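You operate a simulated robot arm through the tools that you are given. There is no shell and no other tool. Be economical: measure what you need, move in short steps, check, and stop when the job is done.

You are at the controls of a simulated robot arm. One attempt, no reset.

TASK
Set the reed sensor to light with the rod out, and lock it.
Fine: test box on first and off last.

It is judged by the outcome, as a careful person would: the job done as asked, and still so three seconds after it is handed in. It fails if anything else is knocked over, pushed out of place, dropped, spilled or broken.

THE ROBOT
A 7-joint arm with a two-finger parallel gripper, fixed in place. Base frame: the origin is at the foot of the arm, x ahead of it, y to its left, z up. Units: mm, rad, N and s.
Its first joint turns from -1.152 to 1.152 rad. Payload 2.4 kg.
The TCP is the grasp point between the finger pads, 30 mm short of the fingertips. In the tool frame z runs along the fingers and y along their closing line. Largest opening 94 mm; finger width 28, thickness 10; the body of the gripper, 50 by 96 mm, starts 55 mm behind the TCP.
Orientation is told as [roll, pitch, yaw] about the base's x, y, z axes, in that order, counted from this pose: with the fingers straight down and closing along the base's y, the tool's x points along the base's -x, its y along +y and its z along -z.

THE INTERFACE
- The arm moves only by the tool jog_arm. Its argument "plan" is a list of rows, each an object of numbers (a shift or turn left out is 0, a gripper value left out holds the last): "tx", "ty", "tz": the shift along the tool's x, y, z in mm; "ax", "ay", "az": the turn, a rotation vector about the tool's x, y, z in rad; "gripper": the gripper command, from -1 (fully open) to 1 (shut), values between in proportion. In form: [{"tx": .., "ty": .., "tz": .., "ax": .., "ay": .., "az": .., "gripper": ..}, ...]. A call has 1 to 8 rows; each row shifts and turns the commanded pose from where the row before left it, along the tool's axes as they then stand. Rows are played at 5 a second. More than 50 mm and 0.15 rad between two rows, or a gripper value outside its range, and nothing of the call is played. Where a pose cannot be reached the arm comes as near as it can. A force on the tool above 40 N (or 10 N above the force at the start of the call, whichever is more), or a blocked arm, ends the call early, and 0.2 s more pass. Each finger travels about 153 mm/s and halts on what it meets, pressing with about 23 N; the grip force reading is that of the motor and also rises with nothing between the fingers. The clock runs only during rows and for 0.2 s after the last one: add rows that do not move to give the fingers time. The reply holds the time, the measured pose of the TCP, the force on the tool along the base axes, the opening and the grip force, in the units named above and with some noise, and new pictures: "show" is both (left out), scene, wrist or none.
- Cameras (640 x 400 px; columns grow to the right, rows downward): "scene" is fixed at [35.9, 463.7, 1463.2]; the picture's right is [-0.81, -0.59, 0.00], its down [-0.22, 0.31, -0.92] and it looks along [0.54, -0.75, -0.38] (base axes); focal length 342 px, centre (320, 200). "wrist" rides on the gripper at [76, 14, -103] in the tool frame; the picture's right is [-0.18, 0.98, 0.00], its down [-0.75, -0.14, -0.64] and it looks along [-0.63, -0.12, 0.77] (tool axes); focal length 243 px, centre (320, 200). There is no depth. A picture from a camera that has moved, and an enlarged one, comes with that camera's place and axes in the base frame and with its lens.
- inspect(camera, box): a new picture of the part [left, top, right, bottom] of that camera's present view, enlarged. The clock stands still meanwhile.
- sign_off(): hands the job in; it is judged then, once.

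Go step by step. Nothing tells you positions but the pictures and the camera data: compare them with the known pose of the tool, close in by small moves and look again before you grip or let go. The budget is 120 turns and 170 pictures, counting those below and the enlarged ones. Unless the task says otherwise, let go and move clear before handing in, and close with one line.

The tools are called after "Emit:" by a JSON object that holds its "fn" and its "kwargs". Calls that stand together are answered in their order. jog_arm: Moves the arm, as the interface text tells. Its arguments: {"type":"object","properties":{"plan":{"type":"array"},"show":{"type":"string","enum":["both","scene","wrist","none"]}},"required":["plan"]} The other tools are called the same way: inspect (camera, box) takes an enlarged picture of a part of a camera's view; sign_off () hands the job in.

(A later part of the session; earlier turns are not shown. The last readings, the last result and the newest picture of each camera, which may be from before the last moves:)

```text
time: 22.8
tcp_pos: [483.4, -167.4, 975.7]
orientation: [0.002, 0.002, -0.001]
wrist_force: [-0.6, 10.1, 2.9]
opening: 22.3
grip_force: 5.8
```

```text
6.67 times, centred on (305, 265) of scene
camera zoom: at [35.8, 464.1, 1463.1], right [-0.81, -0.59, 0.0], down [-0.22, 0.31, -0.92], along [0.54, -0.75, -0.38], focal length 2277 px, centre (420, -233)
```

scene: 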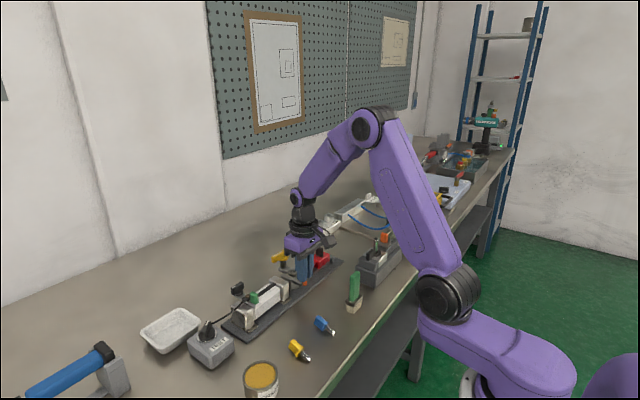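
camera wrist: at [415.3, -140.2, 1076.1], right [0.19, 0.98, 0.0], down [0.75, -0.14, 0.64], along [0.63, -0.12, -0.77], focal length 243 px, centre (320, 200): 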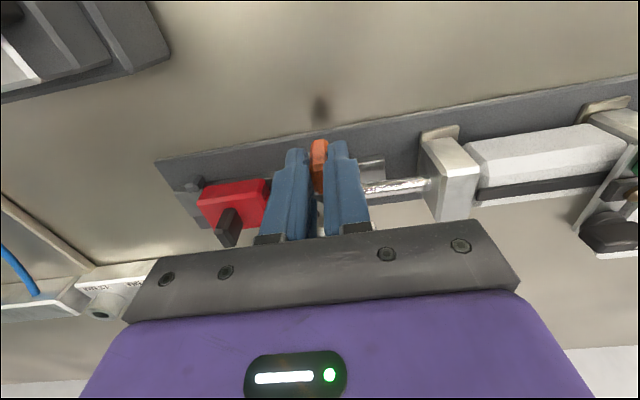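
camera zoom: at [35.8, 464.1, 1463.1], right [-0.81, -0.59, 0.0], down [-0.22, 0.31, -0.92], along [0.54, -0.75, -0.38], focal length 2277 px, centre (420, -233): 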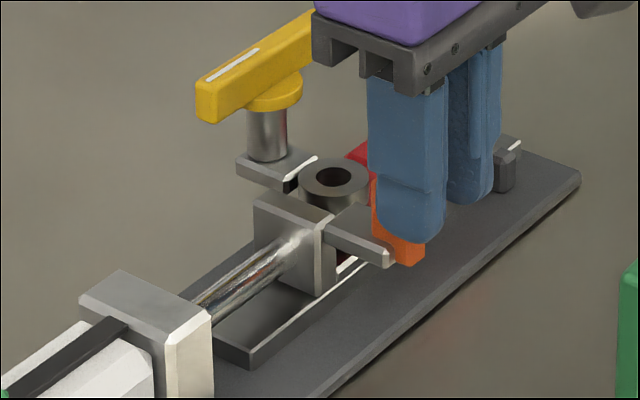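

The force reached 10 N and the finger gave way, so the rod is at its outer stop. I'll relieve the push, lift clear and check that it stays out, then look at the red part and the sensor.

Emit:
{"fn": "jog_arm", "kwargs": {"plan": [{"ty": 4}, {"tz": -30}, {"tz": -40}, {"tz": -40}, {"tz": -10, "gripper": -0.2}, {}]}}

Emit:
{"fn": "inspect", "kwargs": {"camera": "wrist", "box": [180, 50, 460, 225]}}

Emit:
{"fn": "inspect", "kwargs": {"camera": "scene", "box": [255, 235, 345, 295]}}

Emit:
{"fn": "inspect", "kwargs": {"camera": "scene", "box": [210, 260, 300, 330]}}

```text
time: 24.2
tcp_pos: [480.8, -163.9, 1098.1]
orientation: [-0.001, 0.0, 0.0]
wrist_force: [-0.3, 0.1, -1.3]
opening: 56.6
grip_force: 0.1
camera wrist: at [405.3, -150.5, 1200.3], right [0.18, 0.98, 0.0], down [0.75, -0.14, 0.64], along [0.63, -0.12, -0.77], focal length 243 px, centre (320, 200)
```

scene: 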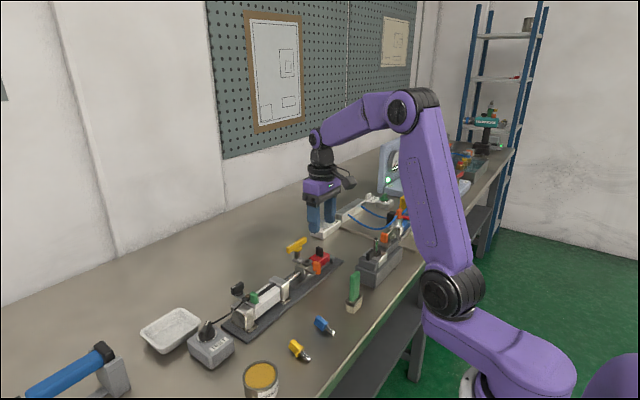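
wrist: 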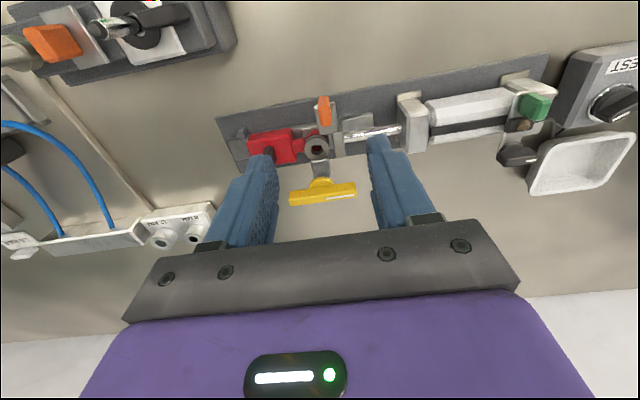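

```text
2.29 times, centred on (320, 138) of wrist
camera zoom: at [405.3, -150.5, 1200.3], right [0.18, 0.98, 0.0], down [0.75, -0.14, 0.64], along [0.63, -0.12, -0.77], focal length 555 px, centre (320, 343)
```

zoom: 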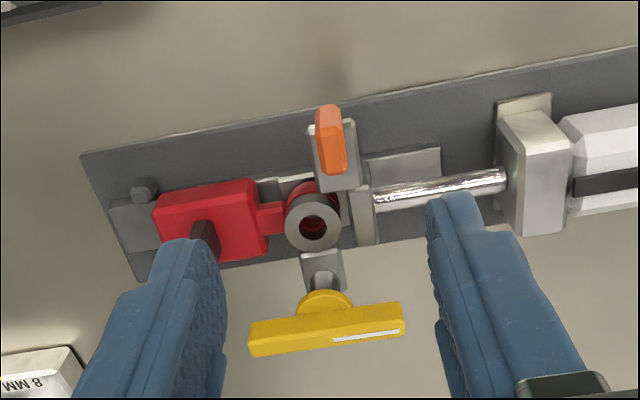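

```text
6.67 times, centred on (300, 265) of scene
camera zoom: at [35.9, 463.7, 1463.2], right [-0.81, -0.59, 0.0], down [-0.22, 0.31, -0.92], along [0.54, -0.75, -0.38], focal length 2277 px, centre (453, -233)
```

zoom: 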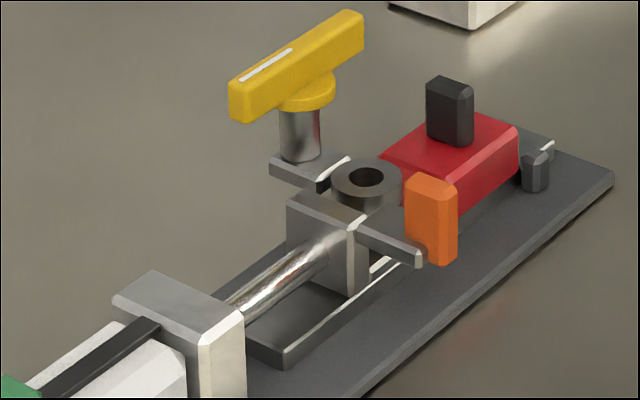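

```text
5.71 times, centred on (255, 295) of scene
camera zoom: at [35.9, 463.7, 1463.2], right [-0.81, -0.59, 0.0], down [-0.22, 0.31, -0.92], along [0.54, -0.75, -0.38], focal length 1951 px, centre (691, -343)
```

zoom: 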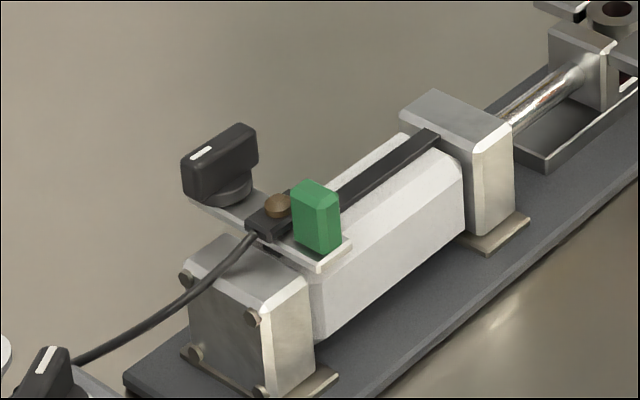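

The rod is out and stays out, with its eye sitting over the red eye. Now I'll go to the sensor and check the green tab and its black clamp lever from above.

Emit:
{"fn": "jog_arm", "kwargs": {"plan": [{"tx": -6, "ty": 41}, {"tx": -6, "ty": 41}, {"tx": -6, "ty": 41}, {"tx": -6, "ty": 41}, {"tx": -6, "ty": 40, "gripper": -0.2}, {"tz": 30}, {}], "show": "wrist"}}

Emit:
{"fn": "inspect", "kwargs": {"camera": "wrist", "box": [220, 60, 420, 185]}}

```text
time: 25.8
tcp_pos: [511.6, 37.8, 1068.6]
orientation: [0.0, 0.0, 0.0]
wrist_force: [0.1, 0.5, 0.5]
opening: 56.3
grip_force: 0.1
camera wrist: at [435.3, 52.0, 1169.7], right [0.18, 0.98, 0.0], down [0.75, -0.14, 0.64], along [0.63, -0.12, -0.77], focal length 243 px, centre (320, 200)
```

wrist: 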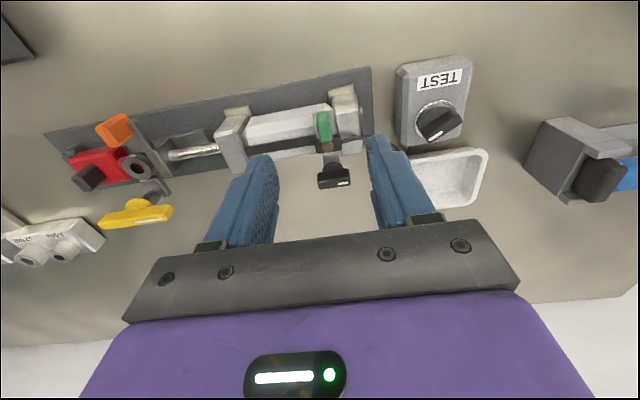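

```text
3.20 times, centred on (320, 122) of wrist
camera zoom: at [435.3, 52.0, 1169.7], right [0.18, 0.98, 0.0], down [0.75, -0.14, 0.64], along [0.63, -0.12, -0.77], focal length 776 px, centre (320, 448)
```

zoom: 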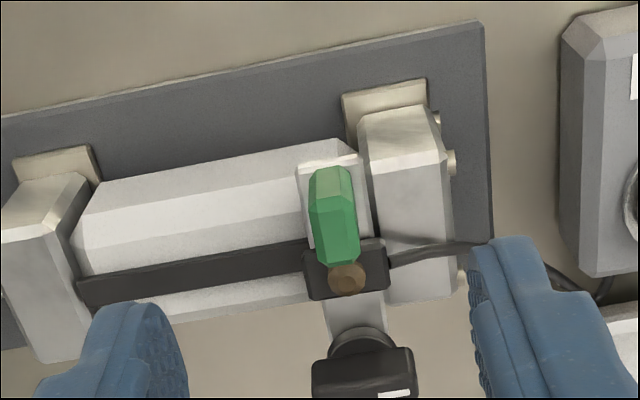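

The green tab's top is about (526,39,976) and its base is near 950. I'll lower over it with a 40 mm opening.

Emit:
{"fn": "jog_arm", "kwargs": {"plan": [{"tx": -13, "ty": 1, "gripper": 0.15}, {"tz": 40}, {"tz": 28}, {}], "show": "wrist"}}

Emit:
{"fn": "inspect", "kwargs": {"camera": "scene", "box": [210, 250, 300, 320]}}

```text
time: 26.8
tcp_pos: [524.5, 39.6, 999.1]
orientation: [0.0, -0.001, 0.001]
wrist_force: [0.6, -0.9, -0.4]
opening: 39.8
grip_force: 0.0
camera wrist: at [448.6, 53.2, 1102.2], right [0.18, 0.98, 0.0], down [0.75, -0.14, 0.64], along [0.63, -0.12, -0.77], focal length 243 px, centre (320, 200)
```

wrist: 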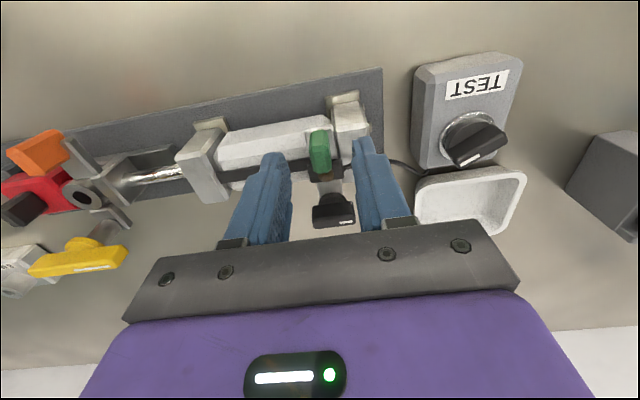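

```text
5.71 times, centred on (255, 285) of scene
camera zoom: at [35.9, 463.7, 1463.2], right [-0.81, -0.59, 0.0], down [-0.22, 0.31, -0.92], along [0.54, -0.75, -0.38], focal length 1951 px, centre (691, -286)
```

zoom: 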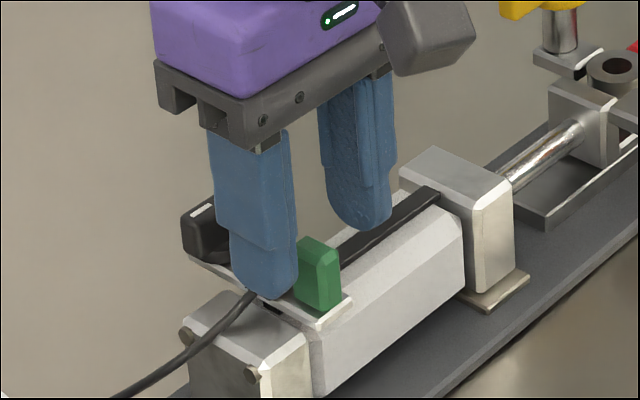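

I'll back off 6 mm in x to clear the cable and LED, lower 12 mm and grip.

Emit:
{"fn": "jog_arm", "kwargs": {"plan": [{"tx": 6}, {"tz": 6}, {"tz": 6}, {"gripper": 1}, {}, {}], "show": "wrist"}}

Emit:
{"fn": "inspect", "kwargs": {"camera": "scene", "box": [210, 250, 300, 320]}}

```text
time: 28.2
tcp_pos: [519.3, 39.5, 987.7]
orientation: [0.001, -0.001, -0.001]
wrist_force: [-1.7, -1.5, 0.5]
opening: 11.1
grip_force: 44.4
camera wrist: at [443.2, 53.6, 1089.8], right [0.18, 0.98, 0.0], down [0.75, -0.14, 0.64], along [0.63, -0.12, -0.77], focal length 243 px, centre (320, 200)
```

wrist: 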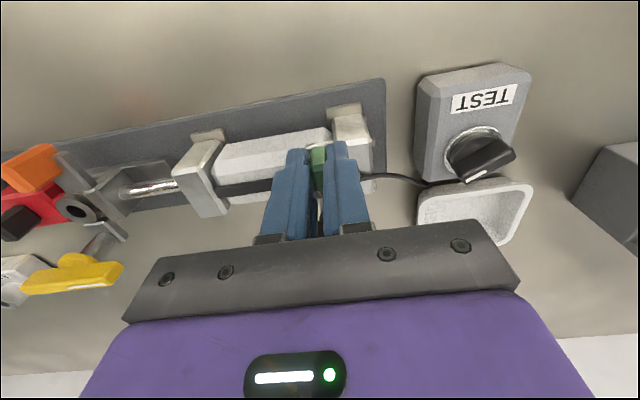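

```text
5.71 times, centred on (255, 285) of scene
camera zoom: at [35.8, 463.7, 1463.2], right [-0.81, -0.59, 0.0], down [-0.22, 0.31, -0.92], along [0.54, -0.75, -0.38], focal length 1951 px, centre (691, -286)
```

zoom: 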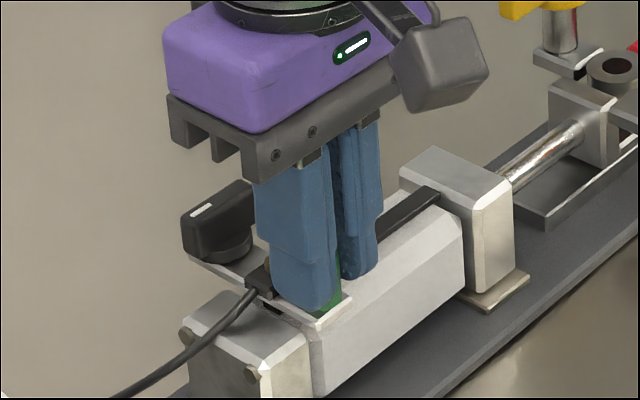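

Green tab gripped. I'll pull it slightly toward -y to test whether the clamp is loose.

Emit:
{"fn": "jog_arm", "kwargs": {"plan": [{"ty": -2}, {"ty": -2}, {}], "show": "none"}}

Emit:
{"fn": "inspect", "kwargs": {"camera": "scene", "box": [210, 250, 300, 320]}}

```text
time: 29.0
tcp_pos: [518.5, 37.3, 987.7]
orientation: [-0.001, 0.0, -0.001]
wrist_force: [-1.8, -0.4, 8.7]
opening: 11.3
grip_force: 45.4
```

```text
5.71 times, centred on (255, 285) of scene
camera zoom: at [35.7, 463.7, 1463.2], right [-0.81, -0.59, 0.0], down [-0.22, 0.31, -0.92], along [0.54, -0.75, -0.38], focal length 1951 px, centre (691, -286)
```

zoom: 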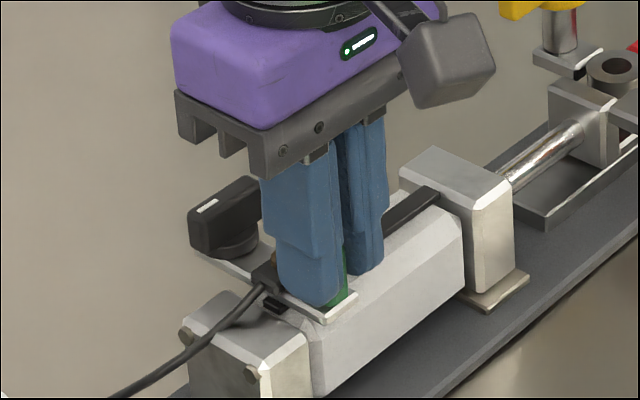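

The sensor slides, so the clamp is loose. I'll slide it on in steps, looking for the LED.

Emit:
{"fn": "jog_arm", "kwargs": {"plan": [{"ty": -5}, {"ty": -5}, {"ty": -5}, {"ty": -5}, {}], "show": "wrist"}}

Emit:
{"fn": "inspect", "kwargs": {"camera": "scene", "box": [210, 250, 300, 320]}}

```text
time: 30.2
tcp_pos: [519.4, 14.7, 987.0]
orientation: [0.001, -0.001, -0.001]
wrist_force: [-7.4, -0.3, 24.3]
opening: 11.3
grip_force: 45.1
camera wrist: at [442.9, 28.3, 1089.5], right [0.19, 0.98, 0.0], down [0.75, -0.14, 0.64], along [0.63, -0.12, -0.77], focal length 243 px, centre (320, 200)
```

wrist: 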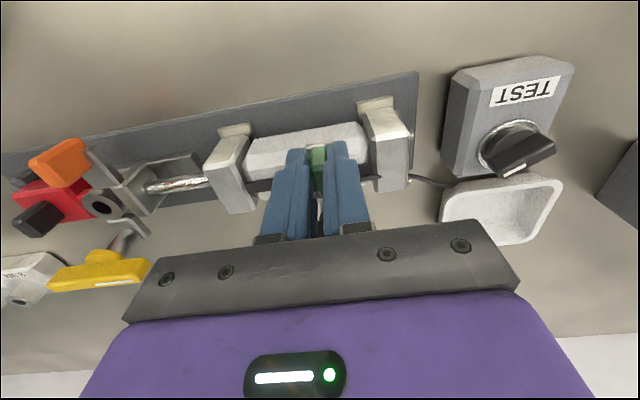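

```text
5.71 times, centred on (255, 285) of scene
camera zoom: at [35.2, 463.7, 1463.2], right [-0.81, -0.59, 0.0], down [-0.22, 0.31, -0.92], along [0.54, -0.75, -0.38], focal length 1951 px, centre (691, -286)
```

zoom: 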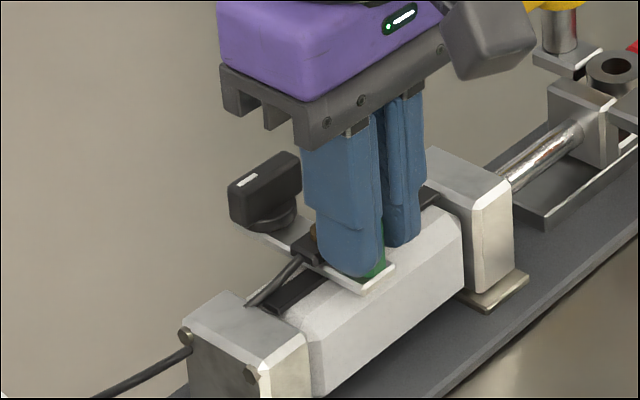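

An upward force is building again, likely from a slight mismatch with the rail. I'll relax the grip briefly to clear it, re-grip and look for the LED.

Emit:
{"fn": "jog_arm", "kwargs": {"plan": [{"tz": -1.5, "tx": 0.5}, {"gripper": 0.6}, {}, {"tz": 1.5}, {}], "show": "wrist"}}

Emit:
{"fn": "inspect", "kwargs": {"camera": "wrist", "box": [250, 100, 390, 240]}}

```text
time: 31.4
tcp_pos: [518.7, 16.1, 986.1]
orientation: [0.0, 0.0, 0.001]
wrist_force: [-0.4, -0.9, -0.4]
opening: 18.7
grip_force: 0.0
camera wrist: at [442.5, 29.8, 1088.8], right [0.18, 0.98, 0.0], down [0.75, -0.14, 0.64], along [0.63, -0.12, -0.77], focal length 243 px, centre (320, 200)
```

wrist: 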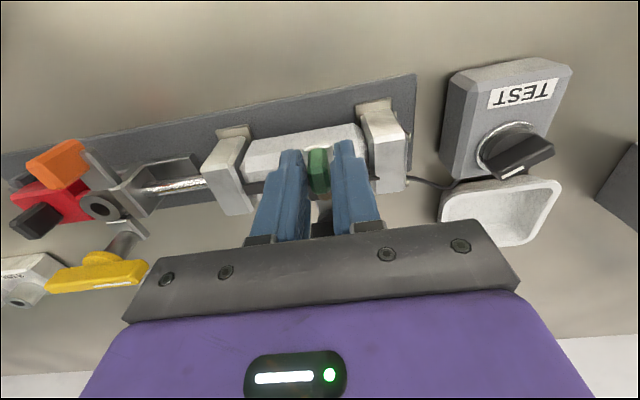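

```text
2.86 times, centred on (320, 170) of wrist
camera zoom: at [442.5, 29.8, 1088.8], right [0.18, 0.98, 0.0], down [0.75, -0.14, 0.64], along [0.63, -0.12, -0.77], focal length 693 px, centre (320, 286)
```

zoom: 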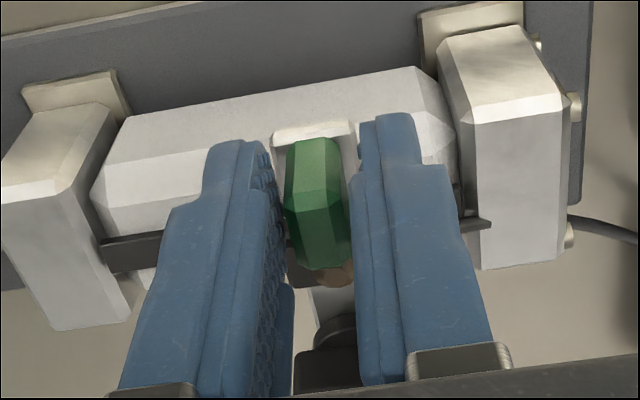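

With the fingers slightly open I can see the LED, still unlit, below the tab. I'll push with the +y finger in small steps and check the LED each time.

Emit:
{"fn": "jog_arm", "kwargs": {"plan": [{"ty": -4}, {"ty": -4}, {}], "show": "none"}}

Emit:
{"fn": "inspect", "kwargs": {"camera": "wrist", "box": [250, 100, 390, 240]}}

Emit:
{"fn": "jog_arm", "kwargs": {"plan": [{"ty": -3}, {"ty": -2}, {}], "show": "none"}}

Emit:
{"fn": "inspect", "kwargs": {"camera": "wrist", "box": [250, 100, 390, 240]}}

```text
time: 32.2
tcp_pos: [519.1, 7.8, 986.3]
orientation: [0.001, 0.001, 0.0]
wrist_force: [0.5, 0.6, 0.5]
opening: 19.2
grip_force: 0.5
```

```text
2.86 times, centred on (320, 170) of wrist
camera zoom: at [442.2, 22.5, 1089.3], right [0.18, 0.98, 0.0], down [0.75, -0.14, 0.64], along [0.63, -0.12, -0.77], focal length 693 px, centre (320, 286)
```

zoom: 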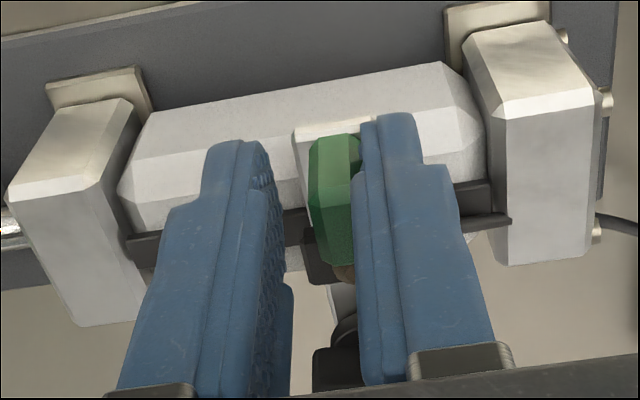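

```text
time: 33.0
tcp_pos: [519.2, 3.8, 987.2]
orientation: [-0.002, 0.001, -0.002]
wrist_force: [0.3, 0.8, 0.1]
opening: 18.9
grip_force: 0.3
```

```text
2.86 times, centred on (320, 170) of wrist
camera zoom: at [442.7, 17.4, 1090.0], right [0.19, 0.98, 0.0], down [0.75, -0.14, 0.64], along [0.63, -0.12, -0.77], focal length 693 px, centre (320, 286)
```

zoom: 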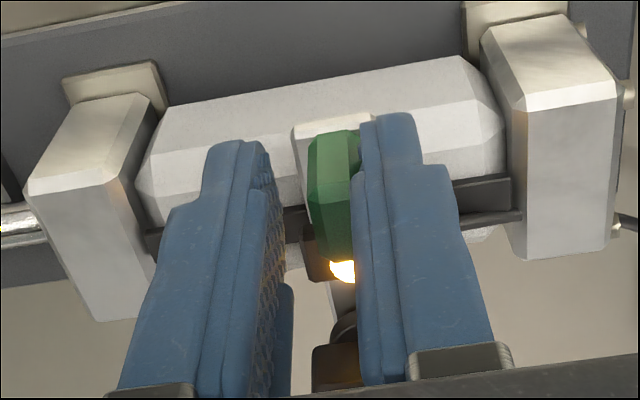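

The LED is lit, which also confirms the test box is on. I'll keep going in 2 mm steps to find the far edge of the lit zone so I can centre in it.

Emit:
{"fn": "jog_arm", "kwargs": {"plan": [{"ty": -2}, {}], "show": "none"}}

Emit:
{"fn": "inspect", "kwargs": {"camera": "wrist", "box": [250, 100, 390, 240]}}

Emit:
{"fn": "jog_arm", "kwargs": {"plan": [{"ty": -2}, {}], "show": "none"}}

Emit:
{"fn": "inspect", "kwargs": {"camera": "wrist", "box": [250, 100, 390, 240]}}

Emit:
{"fn": "jog_arm", "kwargs": {"plan": [{"ty": -2}, {}], "show": "none"}}

Emit:
{"fn": "inspect", "kwargs": {"camera": "wrist", "box": [250, 100, 390, 240]}}

```text
time: 33.6
tcp_pos: [519.1, 2.2, 987.6]
orientation: [-0.001, 0.001, -0.002]
wrist_force: [0.0, 0.7, 0.7]
opening: 18.9
grip_force: 0.2
```

```text
2.86 times, centred on (320, 170) of wrist
camera zoom: at [442.4, 15.5, 1089.6], right [0.19, 0.98, 0.0], down [0.75, -0.14, 0.64], along [0.63, -0.12, -0.77], focal length 693 px, centre (320, 286)
```

zoom: 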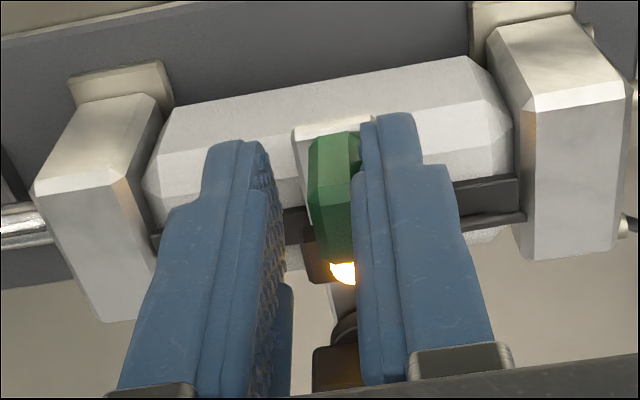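

```text
time: 34.2
tcp_pos: [517.4, -0.7, 988.0]
orientation: [0.0, 0.0, -0.003]
wrist_force: [0.6, -0.5, -0.1]
opening: 19.1
grip_force: 0.8
```

```text
2.86 times, centred on (320, 170) of wrist
camera zoom: at [442.3, 13.8, 1089.6], right [0.18, 0.98, 0.0], down [0.75, -0.14, 0.64], along [0.63, -0.12, -0.77], focal length 693 px, centre (320, 286)
```

zoom: 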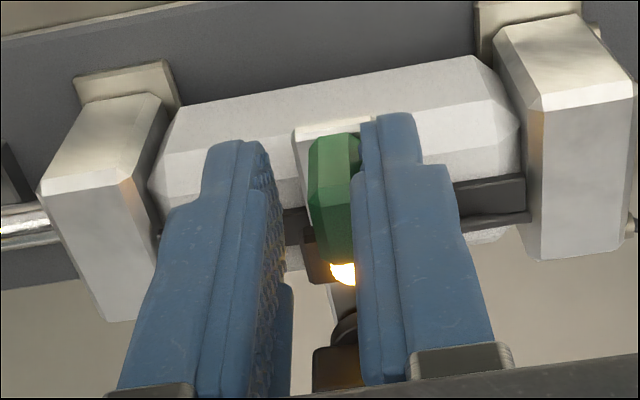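

```text
time: 34.8
tcp_pos: [518.7, -2.8, 986.3]
orientation: [0.002, 0.001, 0.0]
wrist_force: [0.8, 0.1, 0.2]
opening: 19.1
grip_force: 0.2
```

```text
2.86 times, centred on (320, 170) of wrist
camera zoom: at [442.8, 11.3, 1089.5], right [0.18, 0.98, 0.0], down [0.75, -0.14, 0.64], along [0.63, -0.12, -0.77], focal length 693 px, centre (320, 286)
```

zoom: 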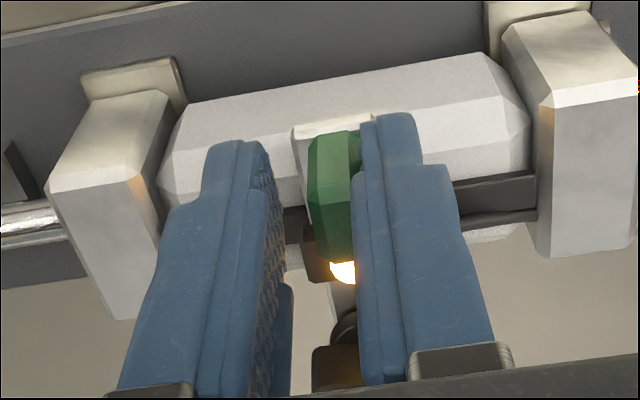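

Still lit at y≈-2.8, so I'll keep looking for the far edge.

Emit:
{"fn": "jog_arm", "kwargs": {"plan": [{"ty": -2}, {}], "show": "none"}}

Emit:
{"fn": "inspect", "kwargs": {"camera": "wrist", "box": [250, 100, 390, 240]}}

Emit:
{"fn": "jog_arm", "kwargs": {"plan": [{"ty": -2}, {}], "show": "none"}}

Emit:
{"fn": "inspect", "kwargs": {"camera": "wrist", "box": [250, 100, 390, 240]}}

Emit:
{"fn": "jog_arm", "kwargs": {"plan": [{"ty": -2}, {}], "show": "none"}}

Emit:
{"fn": "inspect", "kwargs": {"camera": "wrist", "box": [250, 100, 390, 240]}}

```text
time: 35.4
tcp_pos: [519.2, -4.8, 986.1]
orientation: [-0.001, 0.001, -0.002]
wrist_force: [0.1, -0.2, 0.5]
opening: 19.6
grip_force: 0.2
```

```text
2.86 times, centred on (320, 170) of wrist
camera zoom: at [442.8, 9.1, 1089.5], right [0.18, 0.98, 0.0], down [0.75, -0.14, 0.64], along [0.63, -0.12, -0.77], focal length 693 px, centre (320, 286)
```

zoom: 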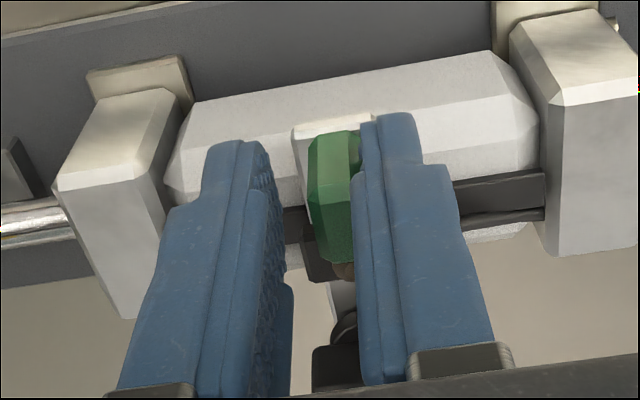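

```text
time: 36.0
tcp_pos: [520.0, -6.9, 986.9]
orientation: [0.001, 0.0, 0.0]
wrist_force: [0.7, 0.9, 0.2]
opening: 19.3
grip_force: 0.3
```

```text
2.86 times, centred on (320, 170) of wrist
camera zoom: at [442.6, 7.1, 1089.5], right [0.18, 0.98, 0.0], down [0.75, -0.14, 0.64], along [0.63, -0.12, -0.77], focal length 693 px, centre (320, 286)
```

zoom: 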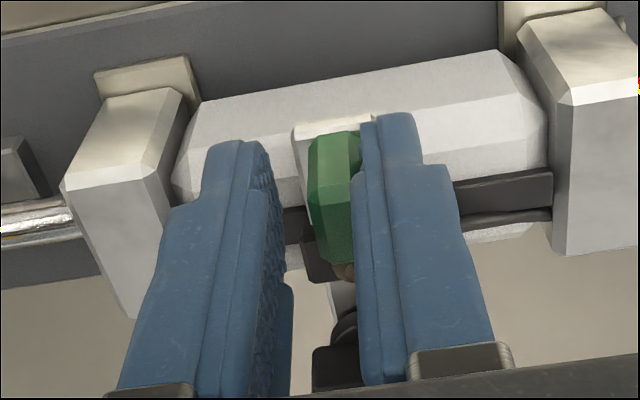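

```text
time: 36.6
tcp_pos: [517.7, -8.2, 986.5]
orientation: [-0.002, -0.001, -0.001]
wrist_force: [0.3, 0.6, -0.6]
opening: 19.0
grip_force: 0.3
```

```text
2.86 times, centred on (320, 170) of wrist
camera zoom: at [442.7, 4.8, 1089.0], right [0.18, 0.98, 0.0], down [0.75, -0.14, 0.64], along [0.63, -0.12, -0.77], focal length 693 px, centre (320, 286)
```

zoom: 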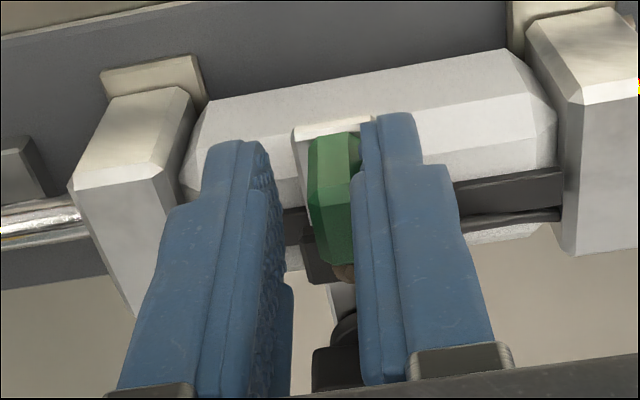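

The lit zone in push coordinates runs from about y≈+6 to -4, so its centre is about +1. I'll push back toward +y with the other finger to centre it.

Emit:
{"fn": "jog_arm", "kwargs": {"plan": [{"ty": 5}, {"ty": 4}, {"ty": 3}, {"ty": 3}, {"ty": 2}, {}], "show": "none"}}

Emit:
{"fn": "inspect", "kwargs": {"camera": "wrist", "box": [250, 100, 390, 240]}}

```text
time: 38.0
tcp_pos: [520.0, 9.0, 988.2]
orientation: [0.001, 0.0, 0.001]
wrist_force: [-0.3, 0.0, 0.1]
opening: 19.0
grip_force: 0.8
```

```text
2.86 times, centred on (320, 170) of wrist
camera zoom: at [443.9, 22.4, 1089.8], right [0.18, 0.98, 0.0], down [0.75, -0.14, 0.64], along [0.63, -0.12, -0.77], focal length 693 px, centre (320, 286)
```

zoom: 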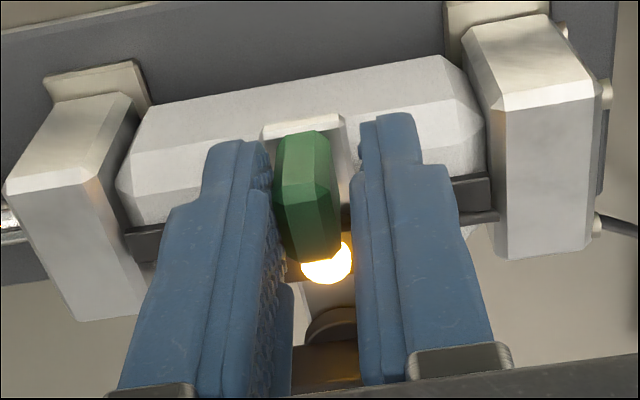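

The LED is lit and the sensor is roughly centred. Now I'll lift clear and look at the black clamp knob so I can lock it.

Emit:
{"fn": "jog_arm", "kwargs": {"plan": [{"ty": -2}, {"tz": -25}, {"tz": -40}, {"tx": -30, "tz": -25}, {}], "show": "wrist"}}

Emit:
{"fn": "inspect", "kwargs": {"camera": "wrist", "box": [220, 50, 420, 175]}}

Emit:
{"fn": "inspect", "kwargs": {"camera": "scene", "box": [210, 250, 300, 320]}}

```text
time: 39.2
tcp_pos: [550.3, 5.1, 1078.4]
orientation: [-0.001, 0.0, -0.003]
wrist_force: [-1.9, -0.1, 0.6]
opening: 18.7
grip_force: 0.0
camera wrist: at [473.0, 18.3, 1180.7], right [0.19, 0.98, 0.0], down [0.75, -0.14, 0.64], along [0.63, -0.12, -0.77], focal length 243 px, centre (320, 200)
```

wrist: 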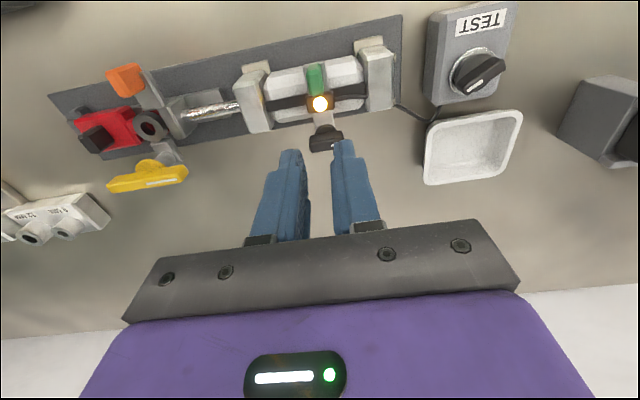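

```text
3.20 times, centred on (320, 112) of wrist
camera zoom: at [473.0, 18.3, 1180.7], right [0.19, 0.98, 0.0], down [0.75, -0.14, 0.64], along [0.63, -0.12, -0.77], focal length 776 px, centre (320, 480)
```

zoom: 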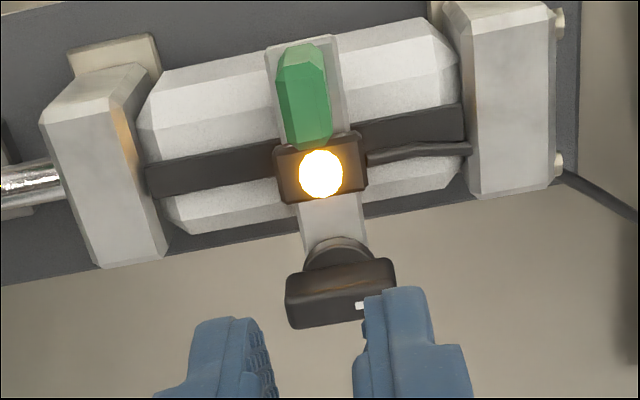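

```text
5.71 times, centred on (255, 285) of scene
camera zoom: at [35.9, 463.7, 1463.2], right [-0.81, -0.59, 0.0], down [-0.22, 0.31, -0.92], along [0.54, -0.75, -0.38], focal length 1951 px, centre (691, -286)
```

zoom: 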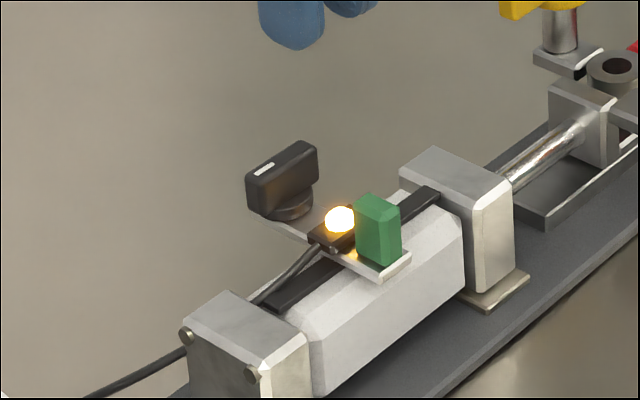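

The knob's bar runs along y with its top at about (581,4,970). I'll turn the tool +90° so the fingers close along x, move above the knob and look again.

Emit:
{"fn": "jog_arm", "kwargs": {"plan": [{"az": -0.15, "tx": -30, "gripper": 0.2}, {"az": -0.15}, {"az": -0.15}, {"az": -0.15}, {"az": -0.15}, {"az": -0.15}, {"az": -0.15}, {"az": -0.15}], "show": "none"}}

Emit:
{"fn": "jog_arm", "kwargs": {"plan": [{"az": -0.15}, {"az": -0.15}, {"az": -0.07, "tz": 40}, {}], "show": "both"}}

Emit:
{"fn": "inspect", "kwargs": {"camera": "wrist", "box": [220, 60, 420, 185]}}

```text
time: 41.0
tcp_pos: [579.7, 6.2, 1077.6]
orientation: [-0.001, 0.001, 1.202]
wrist_force: [-0.2, -0.3, -0.8]
opening: 37.5
grip_force: 0.1
```

```text
time: 42.0
tcp_pos: [578.6, 5.9, 1037.2]
orientation: [0.0, -0.002, 1.57]
wrist_force: [0.6, -0.6, 0.0]
opening: 37.7
grip_force: 0.0
camera wrist: at [564.0, -70.6, 1139.6], right [-0.98, 0.18, 0.0], down [0.14, 0.75, 0.64], along [0.12, 0.63, -0.77], focal length 243 px, centre (320, 200)
```

scene: 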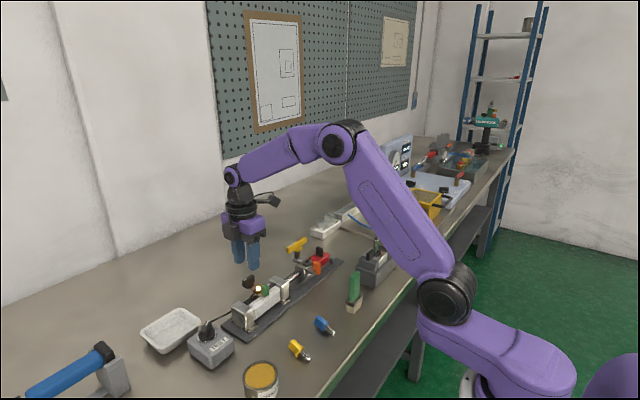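
wrist: 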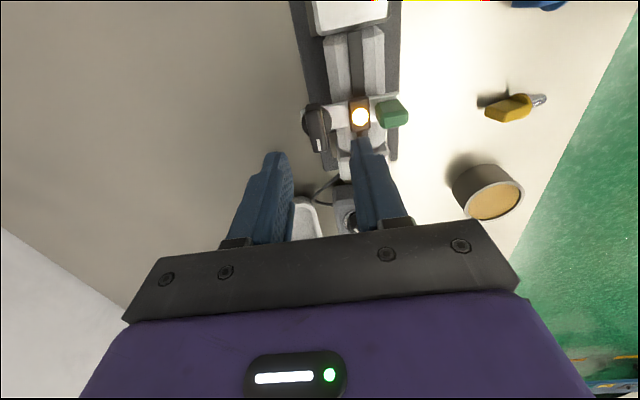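

```text
3.20 times, centred on (320, 122) of wrist
camera zoom: at [564.0, -70.6, 1139.6], right [-0.98, 0.18, 0.0], down [0.14, 0.75, 0.64], along [0.12, 0.63, -0.77], focal length 776 px, centre (320, 448)
```

zoom: 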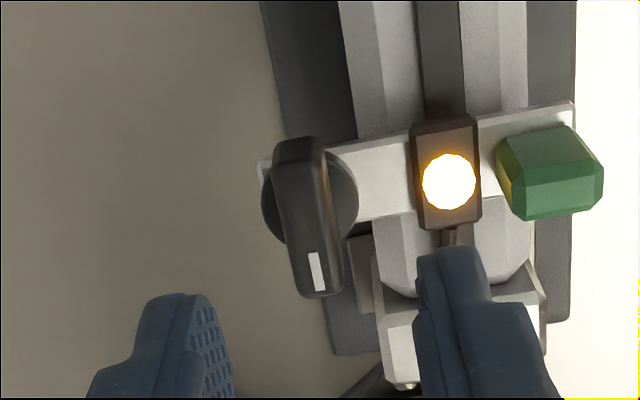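

The pivot is at about (581,3). I'll narrow to 24 mm to stay clear of the LED body, then lower in two stages.

Emit:
{"fn": "jog_arm", "kwargs": {"plan": [{"tx": 2.9, "ty": -2.4, "gripper": 0.49}, {"tz": 20}, {"tz": 14}, {}], "show": "wrist"}}

Emit:
{"fn": "inspect", "kwargs": {"camera": "wrist", "box": [240, 80, 420, 200]}}

Emit:
{"fn": "inspect", "kwargs": {"camera": "scene", "box": [210, 240, 300, 310]}}

```text
time: 43.0
tcp_pos: [581.9, 4.2, 1002.8]
orientation: [0.002, 0.0, 1.568]
wrist_force: [0.1, -0.8, 0.6]
opening: 23.8
grip_force: 0.1
camera wrist: at [567.1, -72.1, 1105.8], right [-0.98, 0.19, 0.0], down [0.14, 0.75, 0.64], along [0.12, 0.63, -0.77], focal length 243 px, centre (320, 200)
```

wrist: 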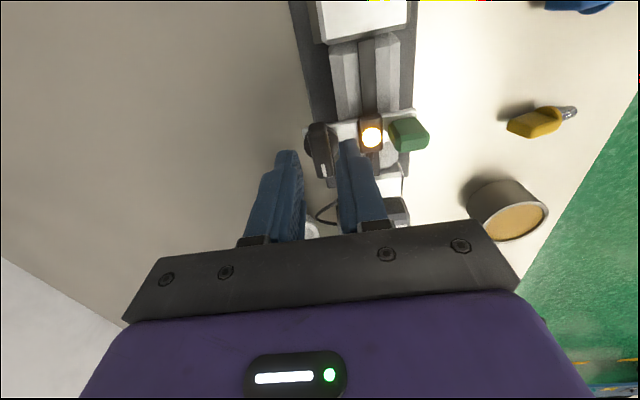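

```text
3.33 times, centred on (330, 140) of wrist
camera zoom: at [567.1, -72.1, 1105.8], right [-0.98, 0.19, 0.0], down [0.14, 0.75, 0.64], along [0.12, 0.63, -0.77], focal length 809 px, centre (287, 400)
```

zoom: 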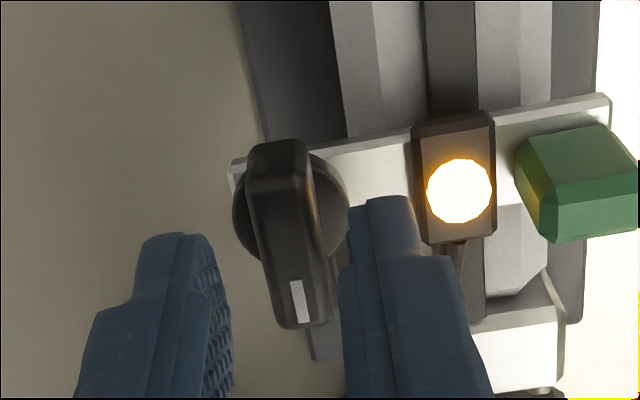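

```text
5.71 times, centred on (255, 275) of scene
camera zoom: at [35.9, 463.7, 1463.2], right [-0.81, -0.59, 0.0], down [-0.22, 0.31, -0.92], along [0.54, -0.75, -0.38], focal length 1951 px, centre (691, -229)
```

zoom: 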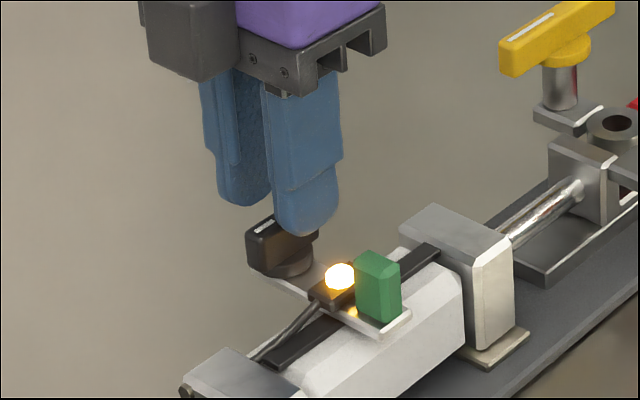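

The bar centre is at about (580.3,0.3). I'll align, lower 14 mm and close gently on it.

Emit:
{"fn": "jog_arm", "kwargs": {"plan": [{"tx": 3.9, "ty": 1.6}, {"tz": 7}, {"tz": 7}, {"gripper": 1}, {}, {}], "show": "wrist"}}

Emit:
{"fn": "inspect", "kwargs": {"camera": "scene", "box": [210, 240, 300, 310]}}

```text
time: 44.4
tcp_pos: [581.7, -0.1, 990.8]
orientation: [-0.001, 0.0, 1.57]
wrist_force: [1.7, -0.2, 4.4]
opening: 11.0
grip_force: 45.3
camera wrist: at [566.0, -78.0, 1092.8], right [-0.98, 0.19, 0.0], down [0.14, 0.75, 0.64], along [0.12, 0.63, -0.77], focal length 243 px, centre (320, 200)
```

wrist: 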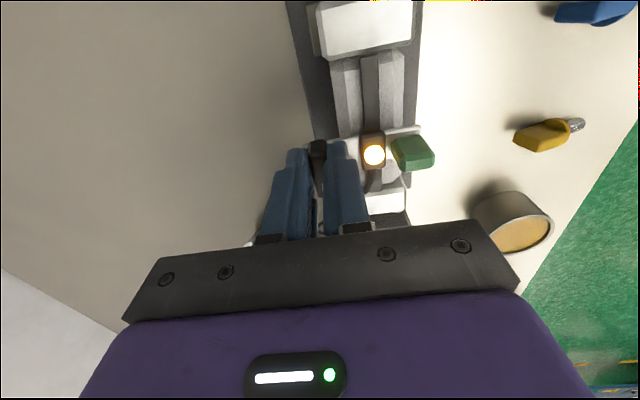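

```text
5.71 times, centred on (255, 275) of scene
camera zoom: at [35.9, 463.7, 1463.2], right [-0.81, -0.59, 0.0], down [-0.22, 0.31, -0.92], along [0.54, -0.75, -0.38], focal length 1951 px, centre (691, -229)
```

zoom: 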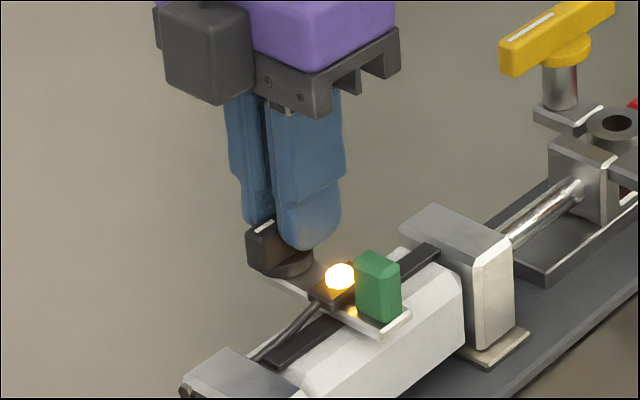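

The knob is gripped and the LED is still lit. I'll turn it clockwise a little and check that it follows.

Emit:
{"fn": "jog_arm", "kwargs": {"plan": [{"az": 0.12}, {"az": 0.12}, {"az": 0.12}, {}], "show": "wrist"}}

Emit:
{"fn": "inspect", "kwargs": {"camera": "scene", "box": [210, 240, 300, 310]}}

```text
time: 45.4
tcp_pos: [578.7, -1.4, 990.3]
orientation: [0.002, 0.0, 1.208]
wrist_force: [-15.2, -0.2, 20.9]
opening: 11.3
grip_force: 44.9
camera wrist: at [538.3, -67.9, 1092.8], right [-0.85, 0.52, 0.0], down [0.4, 0.65, 0.64], along [0.33, 0.55, -0.77], focal length 243 px, centre (320, 200)
```

wrist: 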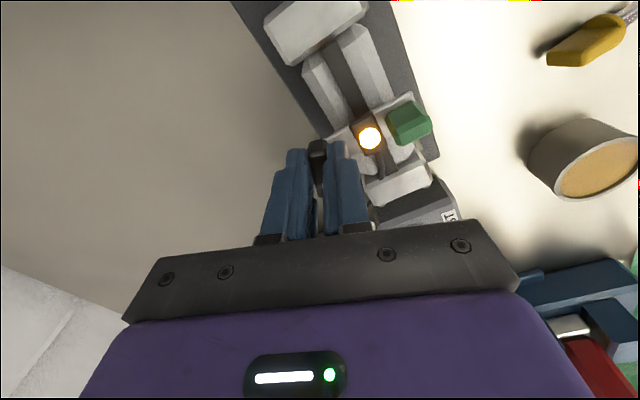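

```text
5.71 times, centred on (255, 275) of scene
camera zoom: at [35.0, 463.7, 1463.2], right [-0.81, -0.59, 0.0], down [-0.22, 0.31, -0.92], along [0.54, -0.75, -0.38], focal length 1951 px, centre (691, -229)
```

zoom: 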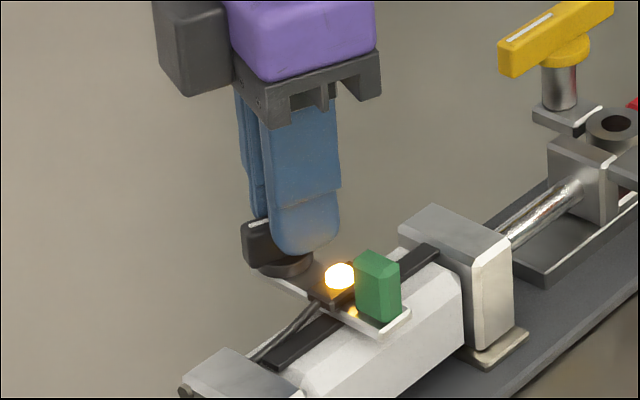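

The knob follows and the LED stays lit. I'll relieve the side load and keep turning clockwise.

Emit:
{"fn": "jog_arm", "kwargs": {"plan": [{"tx": 1.0, "ty": 2.6, "tz": -1}, {"az": 0.12}, {"az": 0.12}, {"az": 0.12}, {}], "show": "wrist"}}

Emit:
{"fn": "inspect", "kwargs": {"camera": "scene", "box": [210, 240, 300, 310]}}

```text
time: 46.6
tcp_pos: [577.2, 0.1, 989.9]
orientation: [0.0, 0.001, 0.847]
wrist_force: [-1.5, 1.2, -1.4]
opening: 11.4
grip_force: 44.5
camera wrist: at [515.3, -48.9, 1092.7], right [-0.61, 0.79, 0.0], down [0.61, 0.47, 0.64], along [0.51, 0.39, -0.77], focal length 243 px, centre (320, 200)
```

wrist: 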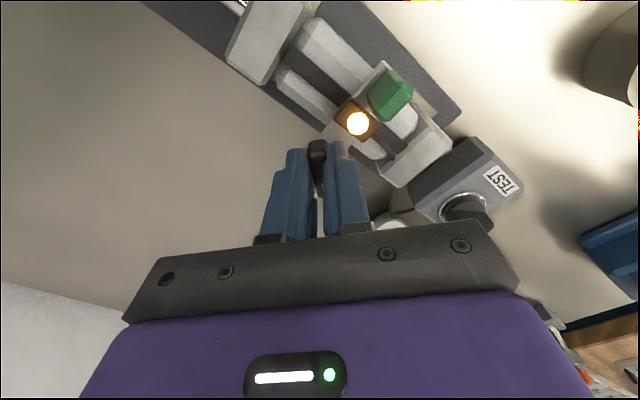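

```text
5.71 times, centred on (255, 275) of scene
camera zoom: at [35.8, 463.7, 1463.2], right [-0.81, -0.59, 0.0], down [-0.22, 0.31, -0.92], along [0.54, -0.75, -0.38], focal length 1951 px, centre (691, -229)
```

zoom: 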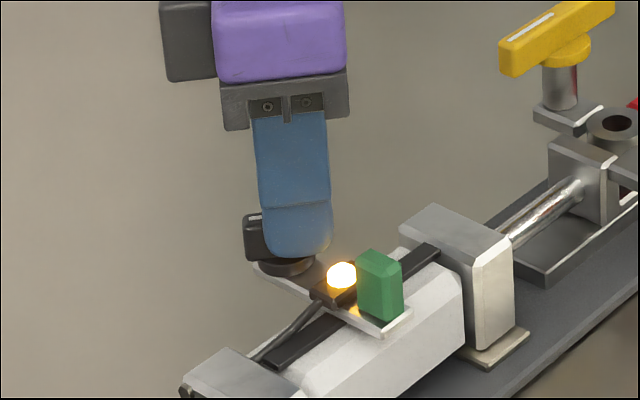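

Forces are low and the LED is lit. I'll continue turning toward 90°.

Emit:
{"fn": "jog_arm", "kwargs": {"plan": [{"az": 0.12}, {"az": 0.12}, {"az": 0.12}, {}], "show": "none"}}

Emit:
{"fn": "inspect", "kwargs": {"camera": "scene", "box": [210, 240, 300, 310]}}

Emit:
{"fn": "inspect", "kwargs": {"camera": "wrist", "box": [240, 40, 440, 210]}}

```text
time: 47.6
tcp_pos: [575.3, -0.1, 989.8]
orientation: [0.001, 0.007, 0.487]
wrist_force: [-12.8, -0.1, -2.8]
opening: 11.0
grip_force: 45.2
```

```text
5.71 times, centred on (255, 275) of scene
camera zoom: at [35.5, 463.7, 1463.2], right [-0.81, -0.59, 0.0], down [-0.22, 0.31, -0.92], along [0.54, -0.75, -0.38], focal length 1951 px, centre (691, -229)
```

zoom: 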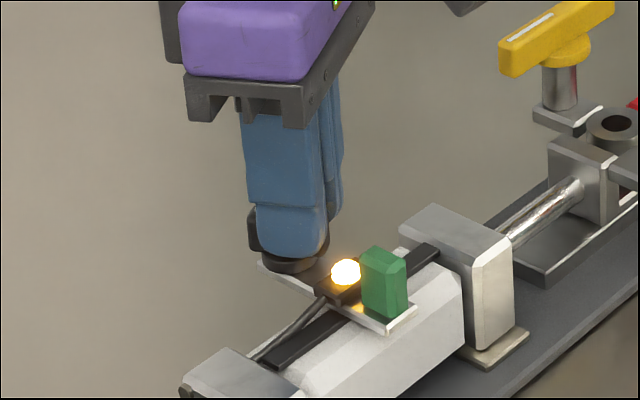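

```text
2.35 times, centred on (340, 125) of wrist
camera zoom: at [501.7, -25.0, 1093.1], right [-0.3, 0.95, 0.0], down [0.74, 0.23, 0.64], along [0.61, 0.19, -0.77], focal length 571 px, centre (273, 376)
```

zoom: 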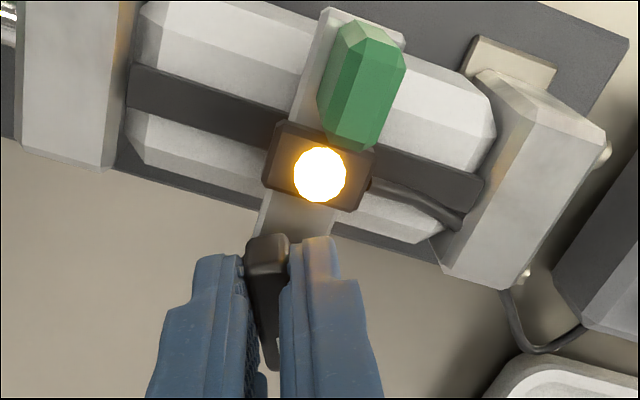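

The sensor has crept about 1.5 mm toward -y but stays lit. I'll correct by shifting toward +y and -x, then finish the turn.

Emit:
{"fn": "jog_arm", "kwargs": {"plan": [{"tx": 1.5, "ty": 2.5}, {}, {"az": 0.12}, {"az": 0.12}, {}], "show": "none"}}

Emit:
{"fn": "inspect", "kwargs": {"camera": "scene", "box": [210, 240, 300, 310]}}

Emit:
{"fn": "inspect", "kwargs": {"camera": "wrist", "box": [240, 40, 440, 210]}}

```text
time: 48.8
tcp_pos: [574.7, 1.6, 989.8]
orientation: [-0.001, 0.0, 0.246]
wrist_force: [-3.1, -0.2, -7.9]
opening: 11.5
grip_force: 44.6
```

```text
5.71 times, centred on (255, 275) of scene
camera zoom: at [35.9, 463.7, 1463.2], right [-0.81, -0.59, 0.0], down [-0.22, 0.31, -0.92], along [0.54, -0.75, -0.38], focal length 1951 px, centre (691, -229)
```

zoom: 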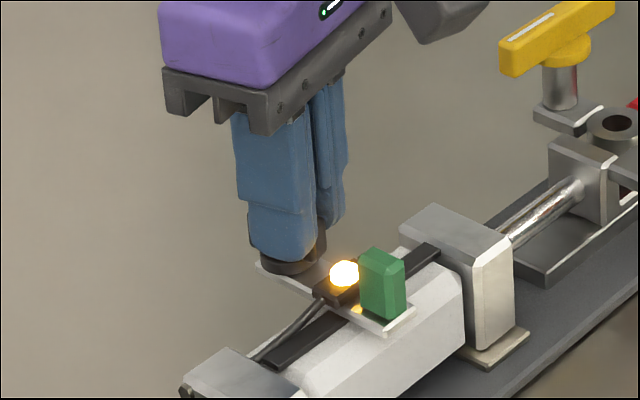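

```text
2.35 times, centred on (340, 125) of wrist
camera zoom: at [497.1, -4.3, 1092.7], right [-0.06, 1.0, 0.0], down [0.76, 0.05, 0.64], along [0.64, 0.04, -0.77], focal length 571 px, centre (273, 376)
```

zoom: 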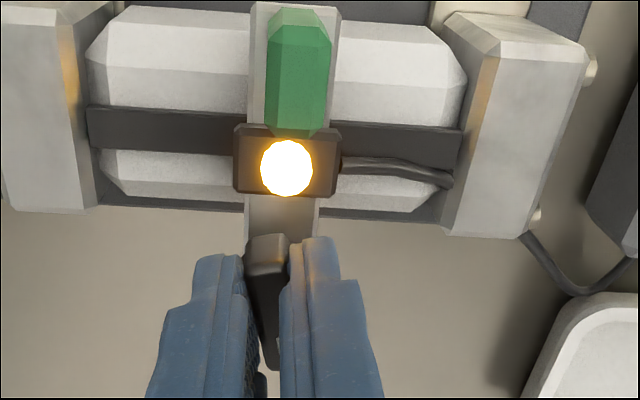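

About 76° turned and still lit. I'll turn further until the knob stops.

Emit:
{"fn": "jog_arm", "kwargs": {"plan": [{"az": 0.12}, {"az": 0.12}, {}], "show": "none"}}

Emit:
{"fn": "inspect", "kwargs": {"camera": "wrist", "box": [240, 40, 440, 210]}}

```text
time: 49.6
tcp_pos: [574.4, 1.1, 989.5]
orientation: [0.0, -0.002, 0.007]
wrist_force: [-3.9, 1.9, 3.0]
opening: 11.4
grip_force: 45.1
```

```text
2.35 times, centred on (340, 125) of wrist
camera zoom: at [498.0, 14.4, 1092.7], right [0.18, 0.98, 0.0], down [0.75, -0.14, 0.64], along [0.63, -0.11, -0.77], focal length 571 px, centre (273, 376)
```

zoom: 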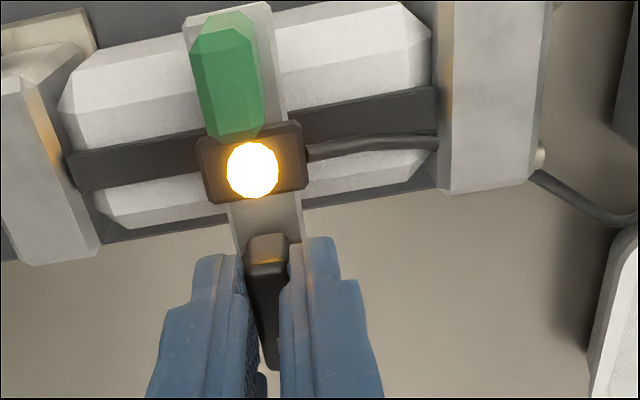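

90° turned with no slip yet. I'll go a bit further to find the stop.

Emit:
{"fn": "jog_arm", "kwargs": {"plan": [{"az": 0.1}, {"az": 0.1}, {}], "show": "none"}}

Emit:
{"fn": "inspect", "kwargs": {"camera": "wrist", "box": [240, 40, 440, 210]}}

```text
time: 50.4
tcp_pos: [573.9, 1.2, 990.0]
orientation: [0.001, -0.001, -0.193]
wrist_force: [-4.8, 6.1, 9.8]
opening: 14.2
grip_force: 44.8
```

```text
2.35 times, centred on (340, 125) of wrist
camera zoom: at [501.9, 29.6, 1092.6], right [0.37, 0.93, 0.0], down [0.71, -0.28, 0.64], along [0.6, -0.24, -0.77], focal length 571 px, centre (273, 376)
```

zoom: 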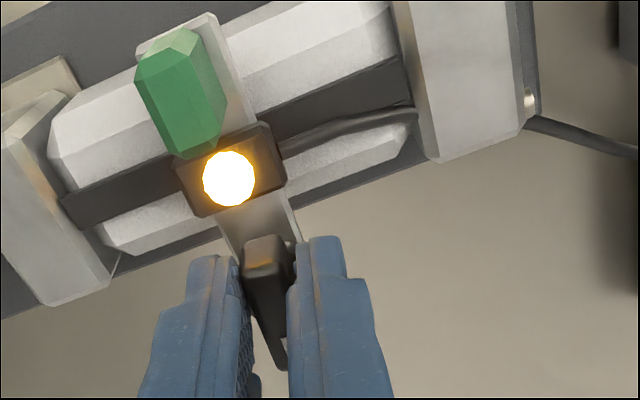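

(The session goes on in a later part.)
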